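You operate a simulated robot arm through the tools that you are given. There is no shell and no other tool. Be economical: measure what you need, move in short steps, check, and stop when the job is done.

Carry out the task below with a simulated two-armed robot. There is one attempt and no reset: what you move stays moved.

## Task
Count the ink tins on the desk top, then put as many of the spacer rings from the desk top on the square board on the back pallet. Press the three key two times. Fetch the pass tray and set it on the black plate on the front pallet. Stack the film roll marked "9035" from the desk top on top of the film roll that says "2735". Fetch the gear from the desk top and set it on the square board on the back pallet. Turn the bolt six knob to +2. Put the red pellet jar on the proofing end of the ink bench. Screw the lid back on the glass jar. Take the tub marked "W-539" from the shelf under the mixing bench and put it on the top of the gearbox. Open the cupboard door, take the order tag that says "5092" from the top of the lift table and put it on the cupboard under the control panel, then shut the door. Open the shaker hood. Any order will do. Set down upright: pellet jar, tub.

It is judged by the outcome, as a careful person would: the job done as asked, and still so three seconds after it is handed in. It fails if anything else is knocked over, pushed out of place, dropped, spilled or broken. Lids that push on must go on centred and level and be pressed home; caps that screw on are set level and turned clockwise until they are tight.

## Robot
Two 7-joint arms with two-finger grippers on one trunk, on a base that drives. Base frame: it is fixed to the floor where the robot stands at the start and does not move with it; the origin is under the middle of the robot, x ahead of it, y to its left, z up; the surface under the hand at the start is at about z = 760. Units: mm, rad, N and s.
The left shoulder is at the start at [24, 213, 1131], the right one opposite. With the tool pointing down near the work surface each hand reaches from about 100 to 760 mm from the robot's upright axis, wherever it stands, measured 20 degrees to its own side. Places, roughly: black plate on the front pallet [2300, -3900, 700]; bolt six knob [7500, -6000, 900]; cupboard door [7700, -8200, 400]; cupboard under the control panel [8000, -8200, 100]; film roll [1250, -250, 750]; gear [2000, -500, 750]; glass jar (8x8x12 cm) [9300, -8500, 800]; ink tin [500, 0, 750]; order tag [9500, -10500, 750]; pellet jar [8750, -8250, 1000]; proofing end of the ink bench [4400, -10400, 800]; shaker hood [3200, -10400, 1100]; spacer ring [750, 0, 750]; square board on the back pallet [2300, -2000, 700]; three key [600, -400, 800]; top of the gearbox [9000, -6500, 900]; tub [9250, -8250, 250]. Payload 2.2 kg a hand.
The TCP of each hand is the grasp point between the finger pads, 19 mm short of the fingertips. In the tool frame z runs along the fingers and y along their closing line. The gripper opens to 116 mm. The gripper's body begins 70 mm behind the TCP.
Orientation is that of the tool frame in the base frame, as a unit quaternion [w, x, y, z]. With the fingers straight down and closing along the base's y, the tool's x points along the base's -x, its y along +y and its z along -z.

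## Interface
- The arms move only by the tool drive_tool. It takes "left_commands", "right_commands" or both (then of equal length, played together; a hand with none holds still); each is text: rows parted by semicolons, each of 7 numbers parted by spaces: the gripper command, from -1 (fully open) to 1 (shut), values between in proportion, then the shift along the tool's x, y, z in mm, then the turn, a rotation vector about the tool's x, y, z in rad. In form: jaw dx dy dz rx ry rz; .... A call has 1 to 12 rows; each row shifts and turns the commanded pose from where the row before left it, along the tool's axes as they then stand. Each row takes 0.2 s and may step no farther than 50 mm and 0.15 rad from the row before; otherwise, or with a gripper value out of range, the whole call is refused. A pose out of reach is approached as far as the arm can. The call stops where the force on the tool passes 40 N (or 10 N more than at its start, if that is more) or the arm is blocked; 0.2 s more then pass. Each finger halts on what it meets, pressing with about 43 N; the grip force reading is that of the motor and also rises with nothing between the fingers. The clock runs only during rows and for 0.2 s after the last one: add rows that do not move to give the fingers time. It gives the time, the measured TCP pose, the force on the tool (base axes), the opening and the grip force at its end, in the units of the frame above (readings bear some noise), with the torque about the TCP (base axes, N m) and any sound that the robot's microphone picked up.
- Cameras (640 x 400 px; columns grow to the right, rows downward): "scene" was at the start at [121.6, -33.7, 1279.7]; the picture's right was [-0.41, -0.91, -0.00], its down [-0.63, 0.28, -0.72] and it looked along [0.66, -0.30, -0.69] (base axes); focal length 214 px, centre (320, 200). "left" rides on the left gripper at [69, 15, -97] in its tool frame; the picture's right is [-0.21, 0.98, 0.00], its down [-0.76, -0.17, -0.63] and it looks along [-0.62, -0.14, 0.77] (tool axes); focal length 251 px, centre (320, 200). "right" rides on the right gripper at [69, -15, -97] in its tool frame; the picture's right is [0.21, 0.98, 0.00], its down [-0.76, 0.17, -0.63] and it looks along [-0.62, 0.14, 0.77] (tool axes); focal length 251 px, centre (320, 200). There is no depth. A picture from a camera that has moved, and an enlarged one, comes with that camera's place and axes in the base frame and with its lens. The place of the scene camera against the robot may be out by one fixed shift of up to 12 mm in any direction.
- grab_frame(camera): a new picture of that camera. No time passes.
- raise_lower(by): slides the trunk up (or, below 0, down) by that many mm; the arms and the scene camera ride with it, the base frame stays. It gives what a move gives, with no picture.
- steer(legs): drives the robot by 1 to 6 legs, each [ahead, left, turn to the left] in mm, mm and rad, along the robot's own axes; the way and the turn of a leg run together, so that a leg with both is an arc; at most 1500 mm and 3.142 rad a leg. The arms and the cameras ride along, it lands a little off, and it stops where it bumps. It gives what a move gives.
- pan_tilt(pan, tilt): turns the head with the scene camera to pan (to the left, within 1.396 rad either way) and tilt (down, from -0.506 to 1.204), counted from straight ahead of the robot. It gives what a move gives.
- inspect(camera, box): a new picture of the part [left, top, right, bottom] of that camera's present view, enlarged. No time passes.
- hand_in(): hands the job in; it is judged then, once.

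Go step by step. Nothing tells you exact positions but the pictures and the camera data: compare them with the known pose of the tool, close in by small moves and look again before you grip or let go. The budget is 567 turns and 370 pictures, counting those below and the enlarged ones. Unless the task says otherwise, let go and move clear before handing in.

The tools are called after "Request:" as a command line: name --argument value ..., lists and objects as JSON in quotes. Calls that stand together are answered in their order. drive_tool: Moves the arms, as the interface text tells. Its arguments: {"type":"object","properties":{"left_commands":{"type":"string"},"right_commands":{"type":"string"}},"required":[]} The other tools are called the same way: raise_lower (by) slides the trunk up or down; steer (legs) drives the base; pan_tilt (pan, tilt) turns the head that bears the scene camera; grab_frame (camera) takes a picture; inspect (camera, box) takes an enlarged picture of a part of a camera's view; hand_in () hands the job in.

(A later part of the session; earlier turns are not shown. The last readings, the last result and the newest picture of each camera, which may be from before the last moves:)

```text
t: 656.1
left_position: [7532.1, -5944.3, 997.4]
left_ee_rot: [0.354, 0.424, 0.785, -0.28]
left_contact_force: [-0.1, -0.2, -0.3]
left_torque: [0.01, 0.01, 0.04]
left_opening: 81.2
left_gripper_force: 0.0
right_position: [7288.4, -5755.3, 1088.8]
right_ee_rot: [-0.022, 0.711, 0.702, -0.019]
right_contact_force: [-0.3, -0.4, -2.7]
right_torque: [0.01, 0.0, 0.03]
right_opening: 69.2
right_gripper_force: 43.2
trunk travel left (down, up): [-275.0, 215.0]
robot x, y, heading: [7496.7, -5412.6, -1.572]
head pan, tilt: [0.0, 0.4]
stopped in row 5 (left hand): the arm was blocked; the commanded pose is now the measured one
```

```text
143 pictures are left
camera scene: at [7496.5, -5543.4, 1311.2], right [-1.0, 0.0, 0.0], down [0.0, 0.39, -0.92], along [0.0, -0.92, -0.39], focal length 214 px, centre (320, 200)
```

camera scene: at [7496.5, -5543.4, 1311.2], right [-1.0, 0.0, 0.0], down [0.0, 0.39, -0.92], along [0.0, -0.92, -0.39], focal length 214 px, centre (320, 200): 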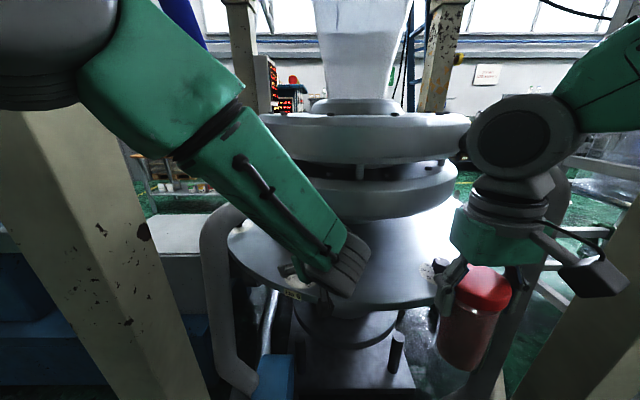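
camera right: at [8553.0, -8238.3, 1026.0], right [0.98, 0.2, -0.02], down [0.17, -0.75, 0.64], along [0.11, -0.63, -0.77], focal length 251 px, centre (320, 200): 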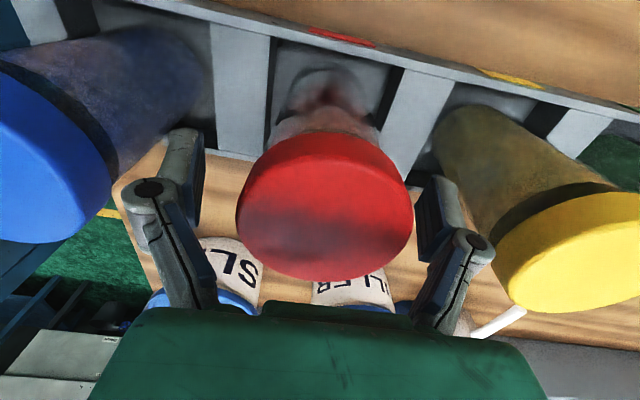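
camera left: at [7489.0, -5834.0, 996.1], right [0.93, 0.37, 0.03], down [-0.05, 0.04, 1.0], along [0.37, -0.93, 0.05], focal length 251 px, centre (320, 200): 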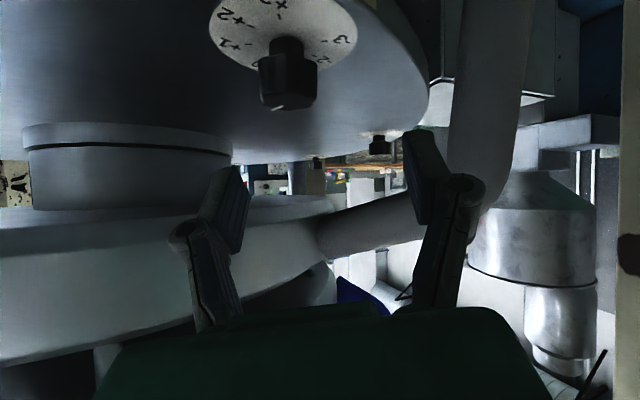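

Request:
steer --legs '[[0, -110, 0]]'

Request:
drive_tool --left_commands "-0.4 0 0 0 0 0 0; -0.4 0 0 0 0 0 0; -0.4 0 0 0 0 0 0; -0.4 0 0 0 0 0 0; -0.4 0 0 0 0 0 0; -0.4 0 0 0 0 0 0; -0.4 0 0 0 0 0 0; -0.4 0 0 0 0 0 0; -0.4 0 0 0 0 0 0; -0.4 0 0 0 0 0 0; -0.4 0 0 0 0 0 0; -0.4 0 0 0 0 0 0"

Request:
drive_tool --left_commands "-0.4 0 0 0 0 0 0; -0.4 0 0 0 0 0 0; -0.4 0 0 0 0 0 0; -0.4 0 0 0 0 0 0; -0.4 0 0 0 0 0 0; -0.4 0 0 0 0 0 0; -0.4 0 0 0 0 0 0; -0.4 0 0 0 0 0 0"

Request:
grab_frame --camera "left"

```text
t: 657.3
left_position: [7467.4, -5946.8, 995.7]
left_ee_rot: [0.341, 0.421, 0.789, -0.289]
left_contact_force: [1.6, -2.0, -1.6]
left_torque: [-0.01, -0.02, 0.01]
left_opening: 81.4
left_gripper_force: 0.0
right_position: [7226.5, -5756.5, 1095.1]
right_ee_rot: [-0.033, 0.709, 0.703, -0.035]
right_contact_force: [2.0, 0.0, -4.1]
right_torque: [0.04, 0.1, 0.0]
right_opening: 69.3
right_gripper_force: 42.9
trunk travel left (down, up): [-275.0, 215.0]
robot x, y, heading: [7397.1, -5418.7, -1.575]
head pan, tilt: [0.0, 0.4]
```

```text
t: 660.1
left_position: [7439.3, -5942.7, 1003.7]
left_ee_rot: [0.355, 0.42, 0.786, -0.281]
left_contact_force: [-0.4, -0.8, -0.5]
left_torque: [0.02, -0.01, 0.0]
left_opening: 81.3
left_gripper_force: 0.1
right_position: [7192.2, -5749.4, 1084.7]
right_ee_rot: [-0.025, 0.71, 0.704, -0.016]
right_contact_force: [-1.5, 1.4, -3.4]
right_torque: [-0.04, -0.1, 0.04]
right_opening: 68.9
right_gripper_force: 42.9
trunk travel left (down, up): [-275.0, 215.0]
robot x, y, heading: [7401.1, -5409.0, -1.578]
head pan, tilt: [0.0, 0.4]
stopped in row 12 (left hand): the arm was blocked; the commanded pose is now the measured one
```

```text
t: 661.9
left_position: [7428.1, -5941.8, 1001.3]
left_ee_rot: [0.358, 0.425, 0.782, -0.282]
left_contact_force: [-0.1, -0.9, -0.5]
left_torque: [0.0, -0.02, 0.04]
left_opening: 81.3
left_gripper_force: 0.1
right_position: [7184.2, -5750.3, 1084.9]
right_ee_rot: [-0.022, 0.71, 0.704, -0.014]
right_contact_force: [0.3, 0.2, -3.1]
right_torque: [0.02, -0.04, 0.02]
right_opening: 69.0
right_gripper_force: 42.7
trunk travel left (down, up): [-275.0, 215.0]
robot x, y, heading: [7403.4, -5410.3, -1.574]
head pan, tilt: [0.0, 0.4]
```

```text
142 pictures are left
camera left: at [7384.8, -5830.4, 1000.1], right [0.93, 0.37, 0.04], down [-0.06, 0.04, 1.0], along [0.37, -0.93, 0.06], focal length 251 px, centre (320, 200)
```

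left: 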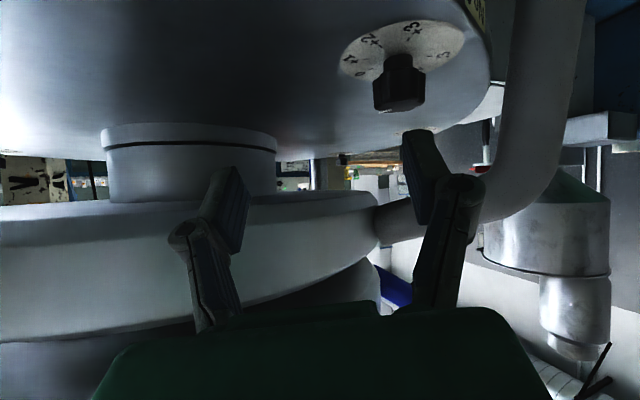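

Request:
drive_tool --left_commands "-0.4 0 0 0 0 0 0.14; -0.4 0 0 0 0 0 0; -0.4 0 0 0 0 0 0"

Request:
grab_frame --camera "left"

```text
t: 662.7
left_position: [7446.4, -5948.8, 1009.1]
left_ee_rot: [0.366, 0.464, 0.764, -0.259]
left_contact_force: [-0.8, -0.5, -0.3]
left_torque: [0.02, -0.03, 0.03]
left_opening: 81.1
left_gripper_force: 0.1
right_position: [7191.5, -5751.9, 1085.7]
right_ee_rot: [-0.026, 0.71, 0.704, -0.017]
right_contact_force: [-0.7, -0.5, -3.4]
right_torque: [0.03, -0.05, 0.01]
right_opening: 68.7
right_gripper_force: 43.0
trunk travel left (down, up): [-275.0, 215.0]
robot x, y, heading: [7403.6, -5411.8, -1.58]
head pan, tilt: [0.0, 0.4]
```

```text
141 pictures are left
camera left: at [7408.3, -5835.1, 1009.8], right [0.94, 0.32, 0.12], down [-0.12, 0.0, 0.99], along [0.31, -0.95, 0.04], focal length 251 px, centre (320, 200)
```

left: 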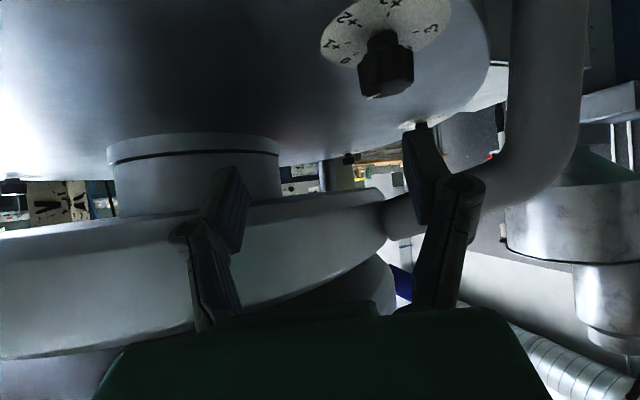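

Request:
drive_tool --left_commands "-0.4 6 19 20 0 0 0; -0.4 6 19 20 0 0 0; -0.4 6 19 20 0 0 0; -0.4 0 0 0 0 0 0; -0.4 0 0 0 0 0 0; -0.4 0 0 0 0 0 0"

Request:
grab_frame --camera "left"

Request:
inspect --camera "scene" --box '[180, 190, 380, 330]'

```text
t: 664.3
left_position: [7538.3, -5961.8, 966.1]
left_ee_rot: [0.354, 0.442, 0.779, -0.27]
left_contact_force: [0.0, -0.4, 0.3]
left_torque: [0.04, -0.04, -0.04]
left_opening: 81.3
left_gripper_force: 0.0
right_position: [7210.7, -5747.3, 1087.5]
right_ee_rot: [-0.031, 0.707, 0.706, -0.022]
right_contact_force: [0.6, 0.0, -2.5]
right_torque: [0.01, 0.0, 0.0]
right_opening: 69.0
right_gripper_force: 42.6
trunk travel left (down, up): [-275.0, 215.0]
robot x, y, heading: [7405.4, -5414.8, -1.577]
head pan, tilt: [0.0, 0.4]
stopped in row 6 (left hand): the arm was blocked; the commanded pose is now the measured one
```

```text
140 pictures are left
camera left: at [7497.7, -5850.3, 968.2], right [0.94, 0.35, 0.07], down [-0.07, 0.01, 1.0], along [0.35, -0.94, 0.03], focal length 251 px, centre (320, 200)
```

left: 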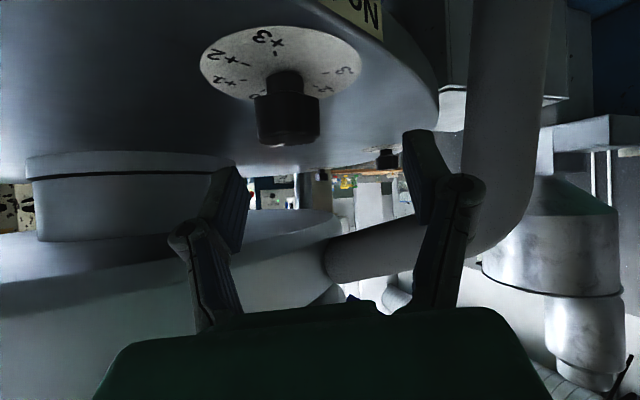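

```text
2.86 times, centred on (280, 260) of scene
camera zoom: at [7416.2, -5543.0, 1311.3], right [-1.0, 0.0, 0.01], down [0.0, 0.39, -0.92], along [-0.01, -0.92, -0.39], focal length 613 px, centre (434, 29)
```

zoom: 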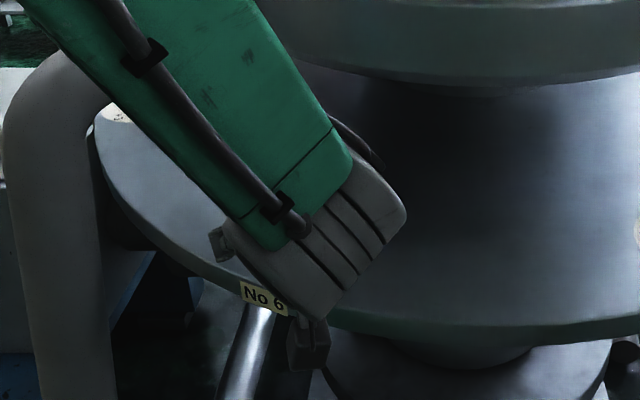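

Request:
drive_tool --left_commands "-0.4 0 0 0 0 0 0; -0.4 0 0 0 0 0 0; -0.4 0 0 0 0 0 0; -0.4 0 0 0 0 0 0; -0.4 0 0 0 0 0 0; -0.4 0 0 0 0 0 0; -0.4 0 0 0 0 0 0; -0.4 0 0 0 0 0 0; -0.4 0 0 0 0 0 0; -0.4 0 0 0 0 0 0; -0.4 0 0 0 0 0 0; -0.4 0 0 0 0 0 0"

Request:
drive_tool --left_commands "-0.4 0 0 0 0 0 0; -0.4 0 0 0 0 0 0; -0.4 0 0 0 0 0 0; -0.4 0 0 0 0 0 0; -0.4 0 0 0 0 0 0; -0.4 0 0 0 0 0 0; -0.4 0 0 0 0 0 0; -0.4 0 0 0 0 0 0; -0.4 0 0 0 0 0 0; -0.4 0 0 0 0 0 0; -0.4 0 0 0 0 0 0; -0.4 0 0 0 0 0 0"

Request:
grab_frame --camera "left"

```text
t: 666.9
left_position: [7533.3, -5963.1, 968.9]
left_ee_rot: [0.356, 0.444, 0.777, -0.269]
left_contact_force: [-0.4, 0.3, -0.5]
left_torque: [0.01, 0.01, -0.01]
left_opening: 81.1
left_gripper_force: 0.1
right_position: [7207.5, -5748.4, 1086.7]
right_ee_rot: [-0.03, 0.708, 0.705, -0.02]
right_contact_force: [0.1, -0.7, -4.0]
right_torque: [0.01, 0.02, 0.0]
right_opening: 68.9
right_gripper_force: 42.9
trunk travel left (down, up): [-275.0, 215.0]
robot x, y, heading: [7407.2, -5410.7, -1.578]
head pan, tilt: [0.0, 0.4]
```

```text
t: 669.5
left_position: [7533.1, -5963.7, 969.5]
left_ee_rot: [0.356, 0.444, 0.777, -0.269]
left_contact_force: [0.0, -0.6, 0.1]
left_torque: [-0.03, 0.05, -0.01]
left_opening: 81.5
left_gripper_force: 0.1
right_position: [7204.3, -5748.1, 1087.0]
right_ee_rot: [-0.028, 0.709, 0.705, -0.019]
right_contact_force: [0.3, -0.5, -2.8]
right_torque: [0.01, -0.01, 0.01]
right_opening: 69.1
right_gripper_force: 42.4
trunk travel left (down, up): [-275.0, 215.0]
robot x, y, heading: [7407.2, -5409.7, -1.577]
head pan, tilt: [0.0, 0.4]
```

```text
138 pictures are left
camera left: at [7490.1, -5850.5, 969.5], right [0.94, 0.34, 0.07], down [-0.08, 0.01, 1.0], along [0.34, -0.94, 0.04], focal length 251 px, centre (320, 200)
```

left: 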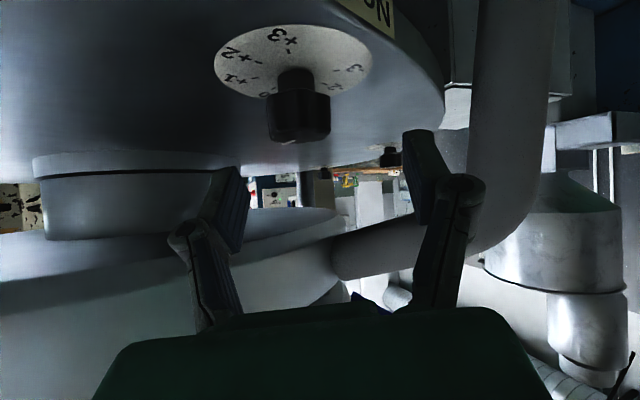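

Request:
drive_tool --left_commands "-0.4 15 -12 0 0 0 0; -0.4 0 0 20 0 0 0; -0.4 0 0 15 0 0 0; -0.4 0 0 10 0 0 0; -0.4 0 0 0 0 0 0; -0.4 0 0 0 0 0 0"

Request:
grab_frame --camera "left"

```text
t: 670.9
left_position: [7542.0, -5998.7, 936.0]
left_ee_rot: [0.348, 0.425, 0.791, -0.27]
left_contact_force: [-0.2, -0.3, 0.6]
left_torque: [-0.01, 0.0, -0.02]
left_opening: 81.1
left_gripper_force: 0.1
right_position: [7205.0, -5748.0, 1085.5]
right_ee_rot: [-0.029, 0.709, 0.705, -0.019]
right_contact_force: [0.2, -0.1, -2.6]
right_torque: [0.03, 0.01, -0.02]
right_opening: 69.2
right_gripper_force: 43.2
trunk travel left (down, up): [-275.0, 215.0]
robot x, y, heading: [7403.9, -5410.2, -1.576]
head pan, tilt: [0.0, 0.4]
```

```text
137 pictures are left
camera left: at [7497.4, -5888.6, 938.1], right [0.93, 0.38, 0.04], down [-0.04, 0.01, 1.0], along [0.38, -0.93, 0.02], focal length 251 px, centre (320, 200)
```

left: 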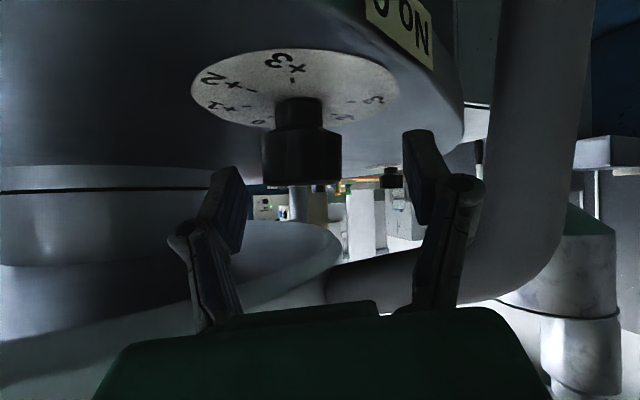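

Request:
drive_tool --left_commands "-0.4 12 -8 5 0 0 0; -0.4 0 0 0 0 0 0; 0 0 0 0 0 0 0; 1 0 0 0 0 0 0; 1 0 0 0 0 0 0; 1 0 0 0 0 0 0"

Request:
grab_frame --camera "left"

```text
t: 672.3
left_position: [7533.1, -6003.9, 926.2]
left_ee_rot: [0.35, 0.423, 0.791, -0.27]
left_contact_force: [-16.3, -17.7, 21.7]
left_torque: [0.69, 0.21, -0.38]
left_opening: 44.6
left_gripper_force: 44.7
right_position: [7202.3, -5749.1, 1085.8]
right_ee_rot: [-0.027, 0.708, 0.705, -0.019]
right_contact_force: [-1.0, 0.1, -3.1]
right_torque: [0.04, 0.02, -0.01]
right_opening: 69.0
right_gripper_force: 43.1
trunk travel left (down, up): [-275.0, 215.0]
robot x, y, heading: [7407.6, -5414.5, -1.57]
head pan, tilt: [0.0, 0.4]
```

```text
136 pictures are left
camera left: at [7487.2, -5893.3, 927.6], right [0.92, 0.38, 0.04], down [-0.05, 0.01, 1.0], along [0.38, -0.93, 0.03], focal length 251 px, centre (320, 200)
```

left: 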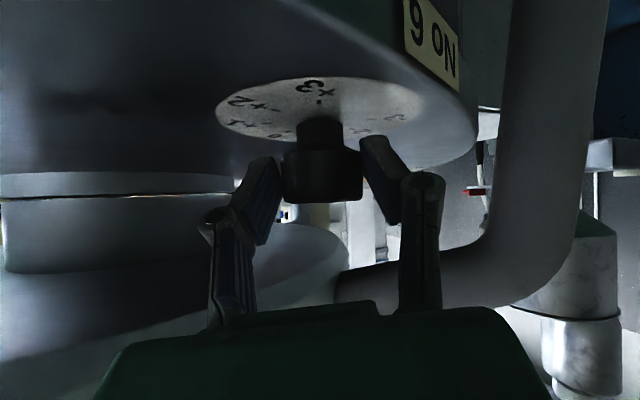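

Request:
drive_tool --left_commands "1 0 0 0 0.078 0.013 0.061; 1 0 0 0 0.078 0.013 0.061; 1 0 0 0 0.078 0.013 0.061; 1 0 0 0 0.078 0.013 0.061; 1 0 0 0 0 0 0"

Request:
grab_frame --camera "left"

```text
t: 673.2
left_position: [7534.2, -5994.1, 922.1]
left_ee_rot: [0.323, 0.553, 0.702, -0.311]
left_contact_force: [45.2, 11.5, 3.8]
left_torque: [0.78, 0.31, 1.26]
left_opening: 42.3
left_gripper_force: 45.0
right_position: [7203.7, -5745.8, 1084.8]
right_ee_rot: [-0.028, 0.708, 0.706, -0.018]
right_contact_force: [-0.2, 0.9, -3.6]
right_torque: [0.01, -0.06, -0.02]
right_opening: 69.0
right_gripper_force: 43.2
trunk travel left (down, up): [-275.0, 215.0]
robot x, y, heading: [7404.4, -5410.8, -1.569]
head pan, tilt: [0.0, 0.4]
stopped in row 4 (left hand): the force on the tool passed its limit at 49 N (the readings are from after the stop); the commanded pose is now the measured one
```

```text
135 pictures are left
camera left: at [7526.7, -5874.1, 922.2], right [0.99, 0.07, 0.09], down [-0.1, 0.03, 0.99], along [0.06, -1.0, 0.04], focal length 251 px, centre (320, 200)
```

left: 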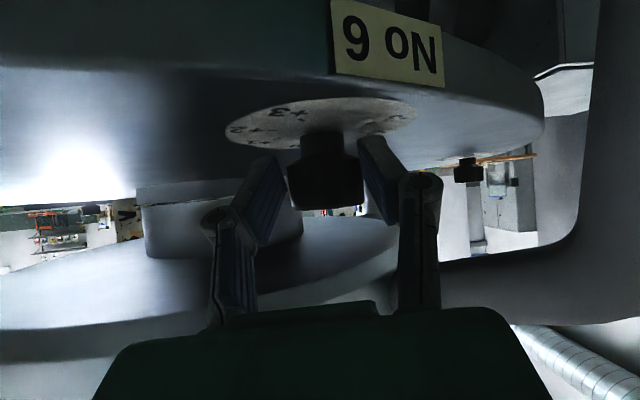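

Request:
drive_tool --left_commands "1 0 3 0 0 0 0; 1 0 0 0 0 0 0"

Request:
inspect --camera "scene" --box '[200, 200, 340, 300]'

```text
t: 673.8
left_position: [7535.8, -5992.7, 922.5]
left_ee_rot: [0.319, 0.555, 0.701, -0.315]
left_contact_force: [38.0, 14.1, 4.9]
left_torque: [0.54, 0.43, 1.12]
left_opening: 41.7
left_gripper_force: 45.5
right_position: [7208.0, -5744.8, 1086.3]
right_ee_rot: [-0.03, 0.707, 0.706, -0.019]
right_contact_force: [-0.5, -0.6, -3.0]
right_torque: [0.01, -0.01, -0.04]
right_opening: 69.0
right_gripper_force: 42.8
trunk travel left (down, up): [-275.0, 215.0]
robot x, y, heading: [7406.6, -5411.1, -1.578]
head pan, tilt: [0.0, 0.4]
```

```text
4.00 times, centred on (270, 250) of scene
camera zoom: at [7419.4, -5540.0, 1311.6], right [-1.0, 0.0, 0.01], down [-0.01, 0.39, -0.92], along [-0.01, -0.92, -0.39], focal length 858 px, centre (520, 0)
```

zoom: 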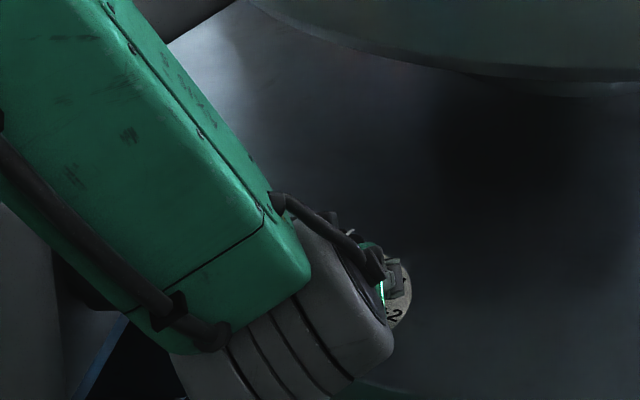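

Request:
drive_tool --left_commands "0 0 0 0 0 0 0; -0.2 0 0 0 0 0 0; -0.2 0 0 0 0 0 0; -0.2 0 0 -20 0 0 0; -0.2 0 0 -30 0 0 0; -0.2 0 0 -30 0 0 0"

Request:
grab_frame --camera "right"

Request:
inspect --camera "scene" --box '[220, 220, 320, 290]'

```text
t: 675.2
left_position: [7517.9, -5929.8, 972.4]
left_ee_rot: [0.317, 0.56, 0.698, -0.315]
left_contact_force: [-0.1, 0.0, 0.0]
left_torque: [0.0, -0.03, 0.06]
left_opening: 69.6
left_gripper_force: 0.0
right_position: [7200.9, -5745.9, 1084.9]
right_ee_rot: [-0.028, 0.708, 0.706, -0.016]
right_contact_force: [-0.1, 0.3, -2.8]
right_torque: [-0.01, -0.02, 0.0]
right_opening: 69.0
right_gripper_force: 43.1
trunk travel left (down, up): [-275.0, 215.0]
robot x, y, heading: [7410.6, -5413.7, -1.573]
head pan, tilt: [0.0, 0.4]
```

```text
133 pictures are left
camera right: at [7193.0, -5679.8, 1184.4], right [0.98, 0.21, -0.06], down [0.2, -0.77, 0.61], along [0.08, -0.61, -0.79], focal length 251 px, centre (320, 200)
```

right: 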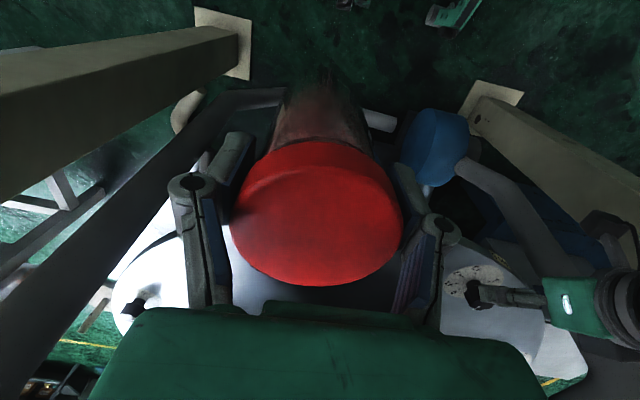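

```text
5.71 times, centred on (270, 255) of scene
camera zoom: at [7405.9, -5541.9, 1311.4], right [-1.0, 0.0, 0.0], down [0.0, 0.39, -0.92], along [0.0, -0.92, -0.39], focal length 1226 px, centre (606, -114)
```

zoom: 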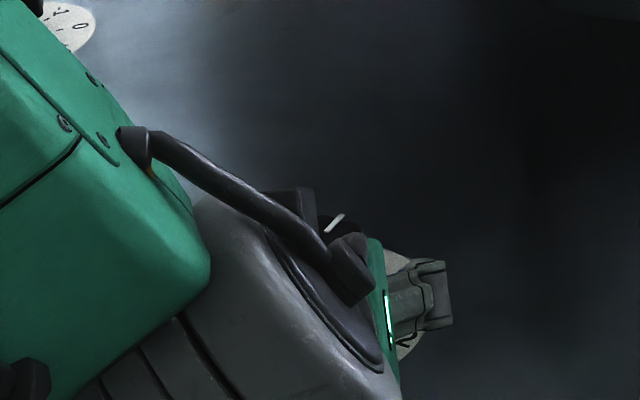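

Request:
inspect --camera "right" --box '[420, 240, 540, 320]'

```text
5.00 times, centred on (480, 280) of right
camera zoom: at [7193.0, -5679.8, 1184.4], right [0.98, 0.21, -0.06], down [0.2, -0.77, 0.61], along [0.08, -0.61, -0.79], focal length 1257 px, centre (-480, -200)
```

zoom: 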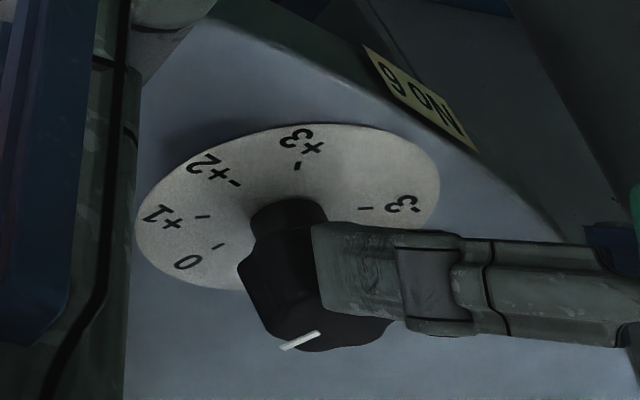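

Request:
drive_tool --left_commands "-0.2 0 0 0 -0.093 -0.01 -0.07; -0.2 0 0 0 -0.093 -0.01 -0.07; -0.2 0 0 0 -0.093 -0.01 -0.07; -0.2 -7 -22 13 0 0 0; -0.2 0 0 0 0 0 0; -0.2 0 0 0 0 0 0"

Request:
grab_frame --camera "left"

```text
t: 676.6
left_position: [7508.6, -5953.8, 971.7]
left_ee_rot: [0.366, 0.429, 0.785, -0.254]
left_contact_force: [-0.1, -0.3, 0.3]
left_torque: [0.01, -0.03, -0.01]
left_opening: 69.6
left_gripper_force: 0.0
right_position: [7203.9, -5746.8, 1084.6]
right_ee_rot: [-0.03, 0.708, 0.706, -0.017]
right_contact_force: [-0.3, -0.2, -4.2]
right_torque: [0.0, -0.04, -0.01]
right_opening: 69.3
right_gripper_force: 42.9
trunk travel left (down, up): [-275.0, 215.0]
robot x, y, heading: [7405.6, -5412.8, -1.574]
head pan, tilt: [0.0, 0.4]
```

```text
130 pictures are left
camera left: at [7462.8, -5844.2, 970.6], right [0.92, 0.38, 0.09], down [-0.09, 0.0, 1.0], along [0.38, -0.92, 0.04], focal length 251 px, centre (320, 200)
```

left: 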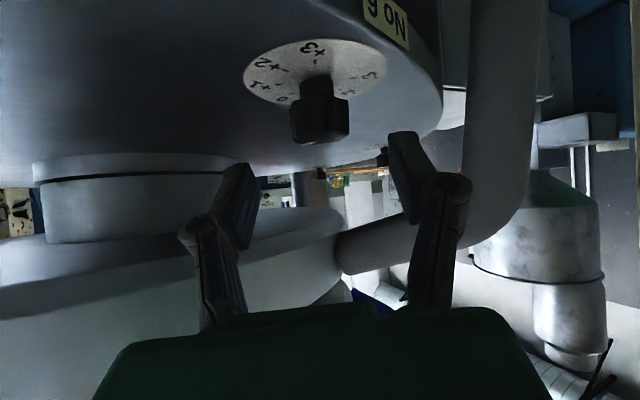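

Request:
drive_tool --left_commands "-0.2 1 0 30 0 0 0; -0.2 1 0 28 0 0 0; -0.2 0 0 15 0 0 0; -0.2 0 0 8 0 0 0; -0.2 0 0 0 0 0 0; -0.2 0 0 0 0 0 0"

Request:
grab_frame --camera "left"

```text
t: 678.0
left_position: [7538.7, -6013.7, 921.8]
left_ee_rot: [0.366, 0.426, 0.787, -0.255]
left_contact_force: [0.1, -0.4, -0.4]
left_torque: [0.0, -0.03, -0.01]
left_opening: 69.5
left_gripper_force: 0.0
right_position: [7202.7, -5747.4, 1084.3]
right_ee_rot: [-0.029, 0.708, 0.705, -0.017]
right_contact_force: [-0.4, 0.4, -3.2]
right_torque: [0.03, -0.04, 0.02]
right_opening: 68.8
right_gripper_force: 42.8
trunk travel left (down, up): [-275.0, 215.0]
robot x, y, heading: [7406.9, -5410.0, -1.571]
head pan, tilt: [0.0, 0.4]
```

```text
129 pictures are left
camera left: at [7491.9, -5903.1, 921.7], right [0.92, 0.39, 0.08], down [-0.09, 0.0, 1.0], along [0.39, -0.92, 0.04], focal length 251 px, centre (320, 200)
```

left: 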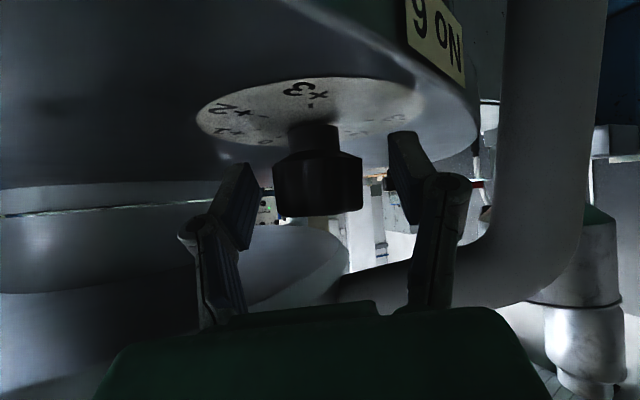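

Request:
drive_tool --left_commands "0 0 0 0 0 0 0; 1 0 0 0 0 0 0; 1 0 0 0 0 0 0; 1 0 0 0 0 0 0; 1 0 0 0 0.079 0.008 0.06; 1 0 0 0 0.079 0.008 0.06; 1 0 0 0 0.079 0.008 0.06; 1 0 0 0 0 0 0"

```text
t: 679.8
left_position: [7539.5, -6013.1, 920.0]
left_ee_rot: [0.327, 0.541, 0.711, -0.308]
left_contact_force: [12.4, -6.5, 1.7]
left_torque: [0.35, 0.13, 0.09]
left_opening: 43.6
left_gripper_force: 45.0
right_position: [7205.4, -5746.9, 1083.5]
right_ee_rot: [-0.03, 0.708, 0.706, -0.016]
right_contact_force: [-0.1, 0.3, -3.0]
right_torque: [0.01, -0.03, -0.01]
right_opening: 69.3
right_gripper_force: 43.4
trunk travel left (down, up): [-275.0, 215.0]
robot x, y, heading: [7406.2, -5407.7, -1.571]
head pan, tilt: [0.0, 0.4]
```

Request:
drive_tool --left_commands "1 0 0 0 0.079 0.008 0.06; 1 0 0 0 0.079 0.008 0.06; 1 0 0 0 0.079 0.008 0.06; 1 0 0 0 0 0 0"

Request:
inspect --camera "right" --box '[420, 240, 540, 320]'

```text
t: 680.8
left_position: [7540.2, -6013.2, 919.9]
left_ee_rot: [0.278, 0.64, 0.623, -0.353]
left_contact_force: [23.9, -8.2, 8.9]
left_torque: [-0.42, 0.09, 0.1]
left_opening: 43.6
left_gripper_force: 45.2
right_position: [7207.6, -5747.5, 1085.4]
right_ee_rot: [-0.031, 0.708, 0.706, -0.018]
right_contact_force: [0.2, -0.1, -2.9]
right_torque: [0.01, -0.01, -0.01]
right_opening: 69.0
right_gripper_force: 42.3
trunk travel left (down, up): [-275.0, 215.0]
robot x, y, heading: [7406.6, -5414.9, -1.571]
head pan, tilt: [0.0, 0.4]
```

```text
5.00 times, centred on (480, 280) of right
camera zoom: at [7199.2, -5681.0, 1184.5], right [0.98, 0.21, -0.06], down [0.21, -0.77, 0.61], along [0.08, -0.6, -0.79], focal length 1257 px, centre (-480, -200)
```

zoom: 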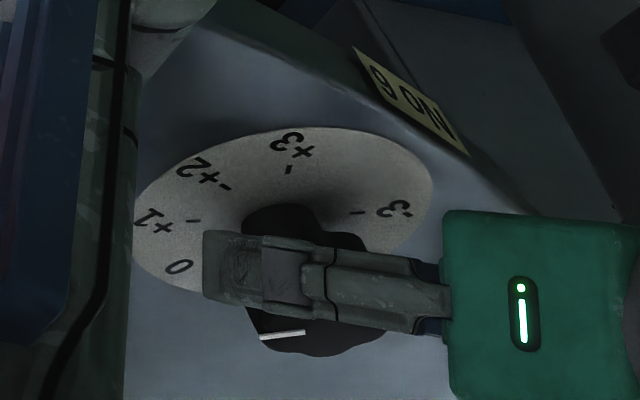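

Request:
drive_tool --left_commands "1 0 1 0 0.079 0.008 0.06; 1 0 1 0 0.079 0.008 0.06; 1 0 0 0 0.079 0.008 0.06; 1 0 0 0 0 0 0"

Request:
drive_tool --left_commands "1 0 1 0 0.079 0.008 0.06; 1 0 0 0 0.079 0.008 0.06; 1 0 0 0 0 0 0"

Request:
inspect --camera "right" --box '[420, 240, 540, 320]'

```text
t: 681.8
left_position: [7543.0, -6014.1, 920.3]
left_ee_rot: [0.225, 0.725, 0.52, -0.391]
left_contact_force: [25.1, -12.7, 9.8]
left_torque: [-0.85, 0.2, 0.22]
left_opening: 43.8
left_gripper_force: 44.8
right_position: [7207.0, -5748.0, 1084.3]
right_ee_rot: [-0.03, 0.708, 0.706, -0.017]
right_contact_force: [-0.1, 0.0, -3.0]
right_torque: [0.01, 0.0, -0.01]
right_opening: 68.8
right_gripper_force: 42.8
trunk travel left (down, up): [-275.0, 215.0]
robot x, y, heading: [7406.0, -5410.0, -1.575]
head pan, tilt: [0.0, 0.4]
```

```text
t: 682.6
left_position: [7543.3, -6015.3, 920.8]
left_ee_rot: [0.185, 0.774, 0.446, -0.41]
left_contact_force: [22.5, -14.9, 10.6]
left_torque: [-0.74, 0.26, 0.16]
left_opening: 43.6
left_gripper_force: 45.1
right_position: [7207.4, -5747.3, 1084.4]
right_ee_rot: [-0.032, 0.708, 0.705, -0.017]
right_contact_force: [-0.6, 1.3, -2.8]
right_torque: [-0.03, -0.02, -0.04]
right_opening: 69.0
right_gripper_force: 43.3
trunk travel left (down, up): [-275.0, 215.0]
robot x, y, heading: [7408.3, -5413.6, -1.575]
head pan, tilt: [0.0, 0.4]
```

```text
5.00 times, centred on (480, 280) of right
camera zoom: at [7199.2, -5681.3, 1184.3], right [0.98, 0.21, -0.06], down [0.21, -0.77, 0.6], along [0.08, -0.6, -0.79], focal length 1257 px, centre (-480, -200)
```

zoom: 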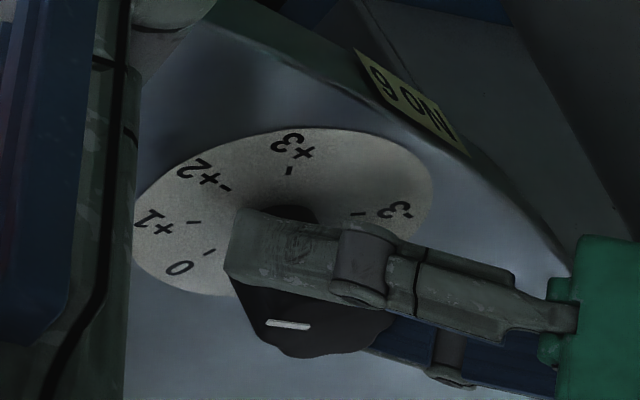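

Request:
drive_tool --left_commands "1 0 1 0 0.079 0.008 0.06; 1 0 0 0 0.079 0.008 0.06; 1 0 1 0 0.079 0.008 0.06; 1 0 0 0 0.079 0.008 0.06; 1 0 0 0 0 0 0"

Request:
inspect --camera "right" --box '[420, 240, 540, 320]'

```text
t: 683.8
left_position: [7546.0, -6016.2, 920.4]
left_ee_rot: [0.102, 0.847, 0.282, -0.438]
left_contact_force: [17.4, -20.2, 19.6]
left_torque: [-0.11, -0.75, 0.12]
left_opening: 43.5
left_gripper_force: 44.8
right_position: [7205.9, -5748.7, 1083.2]
right_ee_rot: [-0.03, 0.708, 0.706, -0.016]
right_contact_force: [-0.4, -0.3, -2.5]
right_torque: [0.01, -0.01, 0.01]
right_opening: 68.9
right_gripper_force: 43.0
trunk travel left (down, up): [-275.0, 215.0]
robot x, y, heading: [7406.5, -5409.5, -1.571]
head pan, tilt: [0.0, 0.4]
```

```text
5.00 times, centred on (480, 280) of right
camera zoom: at [7198.3, -5681.4, 1184.4], right [0.98, 0.21, -0.06], down [0.21, -0.77, 0.61], along [0.08, -0.6, -0.79], focal length 1257 px, centre (-480, -200)
```

zoom: 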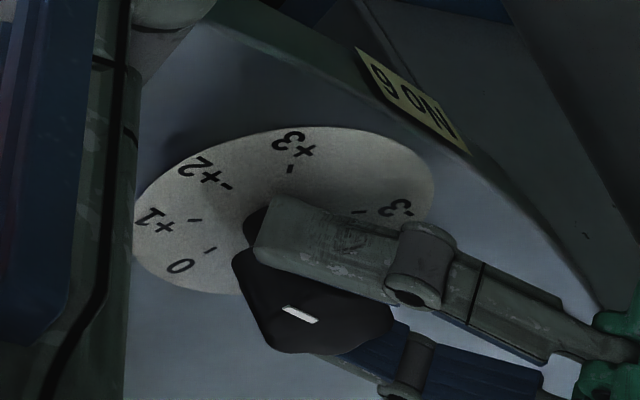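

Request:
drive_tool --left_commands "0.2 0 0 0 0 0 0; -0.1 0 0 0 0 0 0; -0.2 0 0 0 0 0 0; -0.2 0 0 -15 0 0 0; -0.2 0 0 -25 0 0 0; -0.2 0 0 -30 0 0 0; -0.2 0 0 -30 0 0 0; -0.2 0 0 0 0 0 0"

Request:
inspect --camera "right" --box '[420, 240, 540, 320]'

Request:
grab_frame --camera "scene"

```text
t: 685.6
left_position: [7610.9, -5973.7, 977.7]
left_ee_rot: [0.099, 0.848, 0.282, -0.438]
left_contact_force: [-0.3, 0.7, 0.5]
left_torque: [0.02, -0.01, 0.01]
left_opening: 69.8
left_gripper_force: 0.1
right_position: [7203.7, -5749.0, 1083.2]
right_ee_rot: [-0.029, 0.708, 0.705, -0.017]
right_contact_force: [0.5, -0.6, -2.8]
right_torque: [0.03, 0.0, 0.01]
right_opening: 69.0
right_gripper_force: 43.5
trunk travel left (down, up): [-275.0, 215.0]
robot x, y, heading: [7410.2, -5412.4, -1.577]
head pan, tilt: [0.0, 0.4]
```

```text
5.00 times, centred on (480, 280) of right
camera zoom: at [7196.7, -5681.6, 1184.4], right [0.98, 0.21, -0.06], down [0.2, -0.77, 0.61], along [0.08, -0.6, -0.79], focal length 1257 px, centre (-480, -200)
```

zoom: 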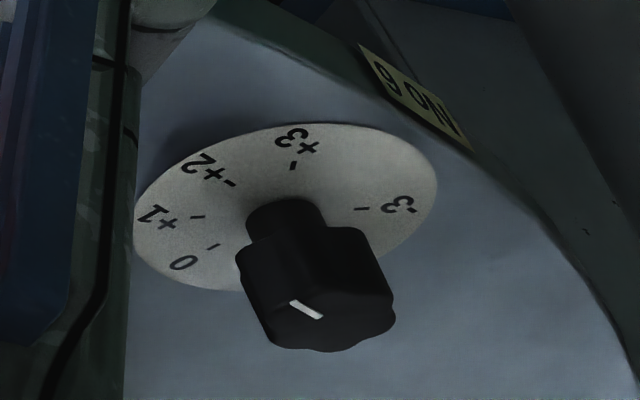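

```text
124 pictures are left
camera scene: at [7410.4, -5543.9, 1311.1], right [-1.0, 0.0, 0.0], down [0.0, 0.39, -0.92], along [0.0, -0.92, -0.39], focal length 214 px, centre (320, 200)
```

scene: 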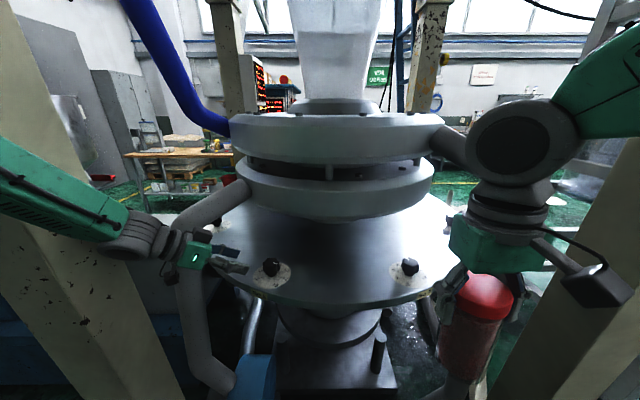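

Request:
inspect --camera "scene" --box '[240, 245, 310, 295]'

```text
8.00 times, centred on (275, 270) of scene
camera zoom: at [7410.4, -5543.9, 1311.1], right [-1.0, 0.0, 0.0], down [0.0, 0.39, -0.92], along [0.0, -0.92, -0.39], focal length 1716 px, centre (680, -360)
```

zoom: 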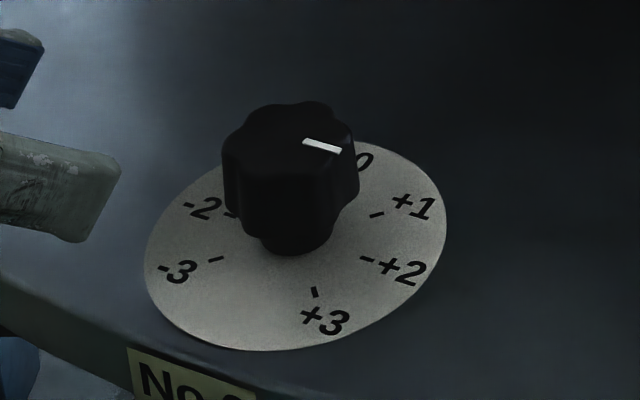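

Request:
steer --legs '[[-130, 0, 0]]'

Request:
drive_tool --left_commands "-0.2 0 0 -10 -0.0572 0.0905 -0.0953; -0.2 0 0 -10 -0.0572 0.0905 -0.0953; -0.2 0 0 -10 -0.0572 0.0905 -0.0953; -0.2 0 0 -10 -0.0572 0.0905 -0.0953; -0.2 0 0 0 -0.0572 0.0905 -0.0953; -0.2 0 0 0 -0.0572 0.0905 -0.0953; -0.2 0 0 0 -0.0572 0.0905 -0.0953; -0.2 0 0 0 -0.0572 0.0905 -0.0953; -0.2 0 0 0 -0.0572 0.0905 -0.0953; -0.2 40 0 0 0 0 0; -0.2 40 0 0 0 0 0; -0.2 30 0 0 0 0 0"

Request:
steer --legs '[[0, 0, -1.57]]'

Request:
pan_tilt --pan 0.3 --tilt 0.3

Request:
grab_frame --camera "scene"

```text
t: 686.9
left_position: [7611.3, -5843.5, 978.6]
left_ee_rot: [0.1, 0.848, 0.283, -0.437]
left_contact_force: [-0.1, 0.3, -0.4]
left_torque: [0.02, -0.01, 0.01]
left_opening: 69.6
left_gripper_force: 0.0
right_position: [7205.6, -5617.0, 1084.6]
right_ee_rot: [-0.031, 0.708, 0.706, -0.017]
right_contact_force: [-0.2, 0.4, -2.8]
right_torque: [-0.01, -0.04, 0.03]
right_opening: 69.1
right_gripper_force: 43.4
trunk travel left (down, up): [-275.0, 215.0]
robot x, y, heading: [7409.0, -5281.7, -1.571]
head pan, tilt: [0.0, 0.4]
```

```text
t: 689.5
left_position: [7636.8, -5714.8, 1008.4]
left_ee_rot: [-0.008, 0.701, 0.713, -0.008]
left_contact_force: [-0.4, -0.1, -0.2]
left_torque: [0.0, 0.0, 0.0]
left_opening: 69.7
left_gripper_force: 0.1
right_position: [7203.0, -5614.2, 1083.0]
right_ee_rot: [-0.031, 0.707, 0.706, -0.016]
right_contact_force: [0.4, 0.8, -2.3]
right_torque: [0.03, 0.0, 0.0]
right_opening: 68.9
right_gripper_force: 43.3
trunk travel left (down, up): [-275.0, 215.0]
robot x, y, heading: [7409.0, -5279.1, -1.577]
head pan, tilt: [0.0, 0.4]
```

```text
t: 693.7
left_position: [6973.5, -5508.5, 1009.9]
left_ee_rot: [-0.011, 1.0, 0.005, -0.002]
left_contact_force: [-0.2, -0.5, -0.4]
left_torque: [0.0, 0.0, 0.01]
left_opening: 69.5
left_gripper_force: 0.0
right_position: [7075.6, -5078.1, 1083.4]
right_ee_rot: [-0.032, 0.999, 0.0, 0.011]
right_contact_force: [0.3, -0.1, -3.4]
right_torque: [-0.02, -0.01, 0.01]
right_opening: 68.9
right_gripper_force: 42.8
trunk travel left (down, up): [-275.0, 215.0]
robot x, y, heading: [7404.8, -5279.5, 3.138]
head pan, tilt: [0.0, 0.4]
```

```text
t: 694.5
left_position: [6977.0, -5509.2, 1012.3]
left_ee_rot: [-0.013, 1.0, 0.006, -0.003]
left_contact_force: [0.1, 0.0, 0.0]
left_torque: [0.04, 0.0, 0.0]
left_opening: 69.5
left_gripper_force: 0.1
right_position: [7077.0, -5076.5, 1081.1]
right_ee_rot: [-0.033, 0.999, 0.0, 0.013]
right_contact_force: [-0.1, -0.5, -2.9]
right_torque: [-0.04, -0.03, 0.03]
right_opening: 68.8
right_gripper_force: 43.3
trunk travel left (down, up): [-275.0, 215.0]
robot x, y, heading: [7409.7, -5285.6, 3.138]
head pan, tilt: [0.3, 0.3]
```

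```text
122 pictures are left
camera scene: at [7279.1, -5303.9, 1320.6], right [-0.29, 0.96, 0.0], down [0.29, 0.09, -0.95], along [-0.91, -0.28, -0.3], focal length 214 px, centre (320, 200)
```

scene: 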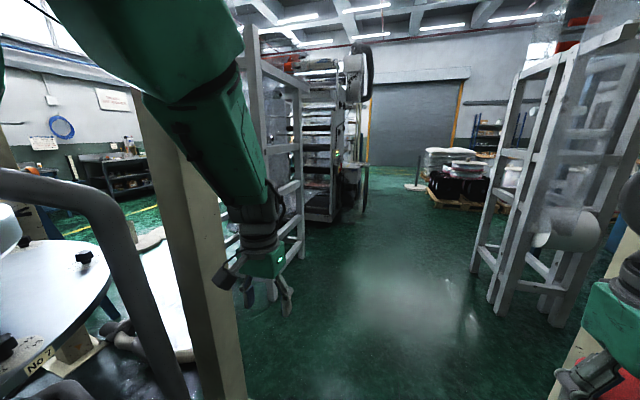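

Request:
steer --legs '[[0, 265, 0], [-1500, 0, 0], [-1530, 0, 0], [0, 0, 1.575], [1500, 0, 0], [1500, 0, 0]]'

Request:
steer --legs '[[600, 0, 0], [0, -950, 0]]'

Request:
pan_tilt --pan 0.0 --tilt 0.45

Request:
grab_frame --camera "scene"

```text
refused: -1530 is not a number from -1500 to 1500
```

```text
t: 698.9
left_position: [6379.7, -5447.0, 1013.0]
left_ee_rot: [-0.028, 0.999, 0.015, -0.001]
left_contact_force: [-0.1, -1.0, 0.2]
left_torque: [0.01, 0.03, 0.03]
left_opening: 69.4
left_gripper_force: 0.1
right_position: [6480.4, -5011.2, 1076.0]
right_ee_rot: [-0.04, 0.999, 0.002, 0.023]
right_contact_force: [-0.3, 0.6, -2.7]
right_torque: [0.01, 0.0, 0.03]
right_opening: 68.8
right_gripper_force: 43.1
trunk travel left (down, up): [-275.0, 215.0]
robot x, y, heading: [6805.6, -5220.9, 3.138]
head pan, tilt: [0.3, 0.3]
stopped in leg 2: the robot was blocked; the commanded pose is now the measured one
```

```text
t: 699.7
left_position: [6378.0, -5444.1, 1014.5]
left_ee_rot: [-0.031, 0.999, 0.014, -0.003]
left_contact_force: [-0.2, -0.1, 0.0]
left_torque: [0.01, -0.03, -0.02]
left_opening: 69.6
left_gripper_force: 0.0
right_position: [6480.6, -5010.0, 1075.1]
right_ee_rot: [-0.038, 0.999, 0.0, 0.023]
right_contact_force: [-0.4, -0.5, -4.0]
right_torque: [-0.02, -0.02, -0.01]
right_opening: 69.1
right_gripper_force: 43.1
trunk travel left (down, up): [-275.0, 215.0]
robot x, y, heading: [6807.5, -5216.1, 3.139]
head pan, tilt: [0.0, 0.45]
```

```text
121 pictures are left
camera scene: at [6673.3, -5231.1, 1306.1], right [0.0, 1.0, 0.02], down [0.44, 0.01, -0.9], along [-0.9, 0.01, -0.44], focal length 214 px, centre (320, 200)
```

scene: 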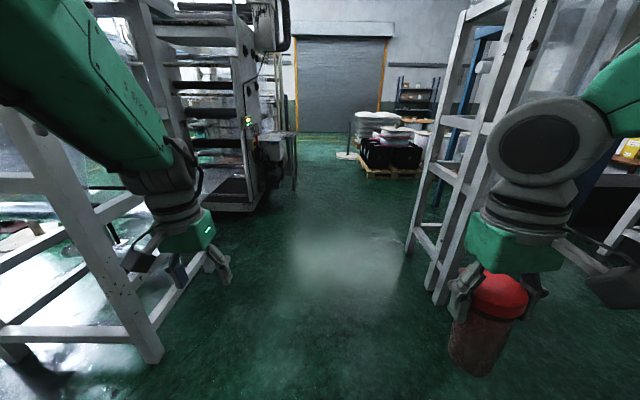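

Request:
steer --legs '[[0, 335, 0], [-1500, 0, 0], [-1500, 0, 0], [-650, 0, 0], [0, 0, 1.575]]'

```text
t: 702.0
left_position: [6384.9, -5784.4, 1010.0]
left_ee_rot: [-0.03, 0.999, 0.01, -0.004]
left_contact_force: [0.7, 0.4, -0.3]
left_torque: [-0.02, 0.0, 0.0]
left_opening: 69.7
left_gripper_force: 0.0
right_position: [6488.5, -5354.2, 1080.2]
right_ee_rot: [-0.048, 0.999, 0.0, 0.022]
right_contact_force: [0.4, 0.7, -3.0]
right_torque: [0.0, -0.04, -0.03]
right_opening: 69.2
right_gripper_force: 43.2
trunk travel left (down, up): [-275.0, 215.0]
robot x, y, heading: [6807.5, -5538.1, 3.141]
head pan, tilt: [0.0, 0.45]
stopped in leg 1: the robot was blocked; the commanded pose is now the measured one
```

Request:
steer --legs '[[0, -50, 0], [-1500, 0, 0], [-1500, 0, 0], [-650, 0, 0], [0, 0, 1.57]]'

```text
t: 724.0
left_position: [10727.2, -5882.6, 1007.8]
left_ee_rot: [-0.022, 0.693, 0.72, -0.029]
left_contact_force: [-0.6, 0.5, 0.1]
left_torque: [-0.01, -0.02, 0.03]
left_opening: 69.7
left_gripper_force: 0.0
right_position: [10296.5, -5786.2, 1080.7]
right_ee_rot: [-0.053, 0.7, 0.712, -0.023]
right_contact_force: [0.0, -0.6, -2.8]
right_torque: [0.01, -0.03, -0.01]
right_opening: 68.8
right_gripper_force: 43.0
trunk travel left (down, up): [-275.0, 215.0]
robot x, y, heading: [10466.6, -5467.7, -1.555]
head pan, tilt: [0.0, 0.45]
```

Request:
steer --legs '[[0, 0, -0.015], [1500, 0, 0], [1500, 0, 0], [650, 0, 0]]'

Request:
pan_tilt --pan -0.5 --tilt 0.4

Request:
grab_frame --camera "scene"

```text
t: 741.9
left_position: [10729.6, -9518.7, 1009.0]
left_ee_rot: [-0.021, 0.695, 0.718, -0.03]
left_contact_force: [-0.6, -0.7, 0.7]
left_torque: [0.01, -0.01, 0.0]
left_opening: 69.5
left_gripper_force: 0.0
right_position: [10297.6, -9420.0, 1080.2]
right_ee_rot: [-0.054, 0.701, 0.711, -0.022]
right_contact_force: [-0.6, -0.2, -2.8]
right_torque: [0.04, 0.02, 0.02]
right_opening: 69.0
right_gripper_force: 42.5
trunk travel left (down, up): [-275.0, 215.0]
robot x, y, heading: [10465.9, -9100.6, -1.566]
head pan, tilt: [0.0, 0.45]
```

```text
t: 742.8
left_position: [10728.3, -9517.1, 1008.0]
left_ee_rot: [-0.021, 0.695, 0.719, -0.03]
left_contact_force: [0.0, 0.0, 1.3]
left_torque: [0.01, -0.04, 0.03]
left_opening: 69.7
left_gripper_force: 0.0
right_position: [10297.5, -9417.7, 1079.7]
right_ee_rot: [-0.057, 0.701, 0.711, -0.02]
right_contact_force: [0.6, 0.1, -3.4]
right_torque: [-0.01, 0.02, 0.0]
right_opening: 68.7
right_gripper_force: 42.7
trunk travel left (down, up): [-275.0, 215.0]
robot x, y, heading: [10467.9, -9104.8, -1.562]
head pan, tilt: [-0.499, 0.4]
```

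```text
120 pictures are left
camera scene: at [10425.0, -9223.6, 1311.4], right [-0.88, 0.47, 0.0], down [0.18, 0.35, -0.92], along [-0.43, -0.81, -0.39], focal length 214 px, centre (320, 200)
```

scene: 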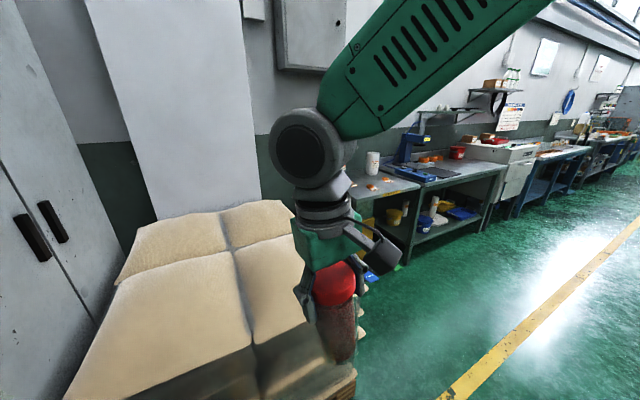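

Request:
steer --legs '[[0, -1000, 0]]'

Request:
pan_tilt --pan 0.1 --tilt 0.4

Request:
grab_frame --camera "scene"

```text
t: 748.0
left_position: [9725.9, -9525.5, 1010.0]
left_ee_rot: [-0.02, 0.697, 0.716, -0.029]
left_contact_force: [-0.6, -0.2, 0.3]
left_torque: [0.02, -0.02, -0.05]
left_opening: 69.7
left_gripper_force: 0.2
right_position: [9296.5, -9424.5, 1079.1]
right_ee_rot: [-0.055, 0.703, 0.709, -0.019]
right_contact_force: [0.2, -0.2, -3.2]
right_torque: [0.0, -0.02, -0.01]
right_opening: 68.4
right_gripper_force: 42.4
trunk travel left (down, up): [-275.0, 215.0]
robot x, y, heading: [9464.6, -9110.7, -1.561]
head pan, tilt: [-0.499, 0.4]
```

```text
t: 749.0
left_position: [9726.8, -9524.3, 1011.1]
left_ee_rot: [-0.02, 0.697, 0.716, -0.031]
left_contact_force: [-0.7, 0.0, -0.4]
left_torque: [0.02, -0.02, -0.03]
left_opening: 69.5
left_gripper_force: 0.0
right_position: [9295.9, -9423.0, 1078.4]
right_ee_rot: [-0.057, 0.703, 0.709, -0.018]
right_contact_force: [0.3, -0.1, -2.1]
right_torque: [-0.03, -0.02, 0.02]
right_opening: 68.6
right_gripper_force: 43.0
trunk travel left (down, up): [-275.0, 215.0]
robot x, y, heading: [9462.3, -9109.3, -1.564]
head pan, tilt: [0.099, 0.4]
```

```text
119 pictures are left
camera scene: at [9478.1, -9242.4, 1311.3], right [-0.99, -0.1, 0.0], down [-0.04, 0.39, -0.92], along [0.1, -0.91, -0.39], focal length 214 px, centre (320, 200)
```

scene: 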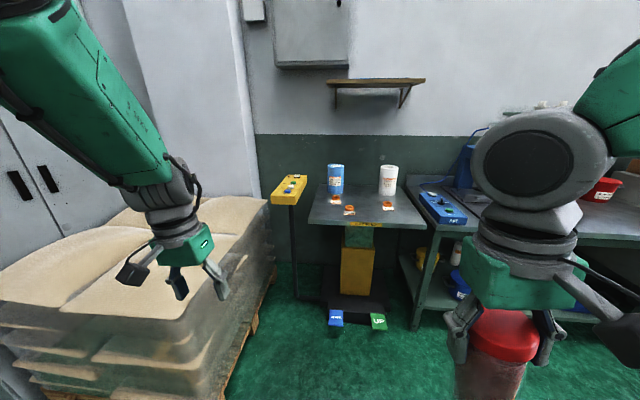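

Request:
inspect --camera "scene" --box '[300, 155, 430, 235]'

```text
4.92 times, centred on (365, 195) of scene
camera zoom: at [9478.1, -9242.4, 1311.3], right [-0.99, -0.1, 0.0], down [-0.04, 0.39, -0.92], along [0.1, -0.91, -0.39], focal length 1056 px, centre (98, 225)
```

zoom: 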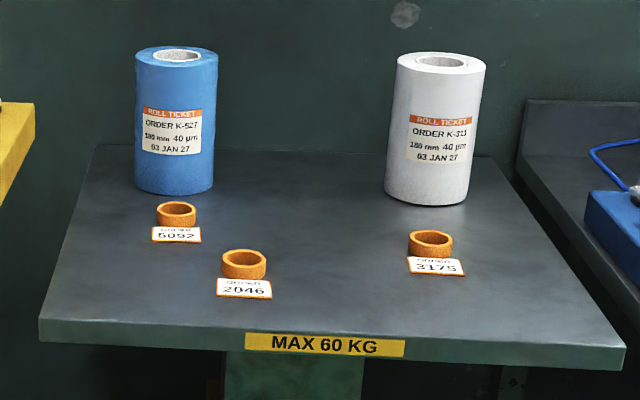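

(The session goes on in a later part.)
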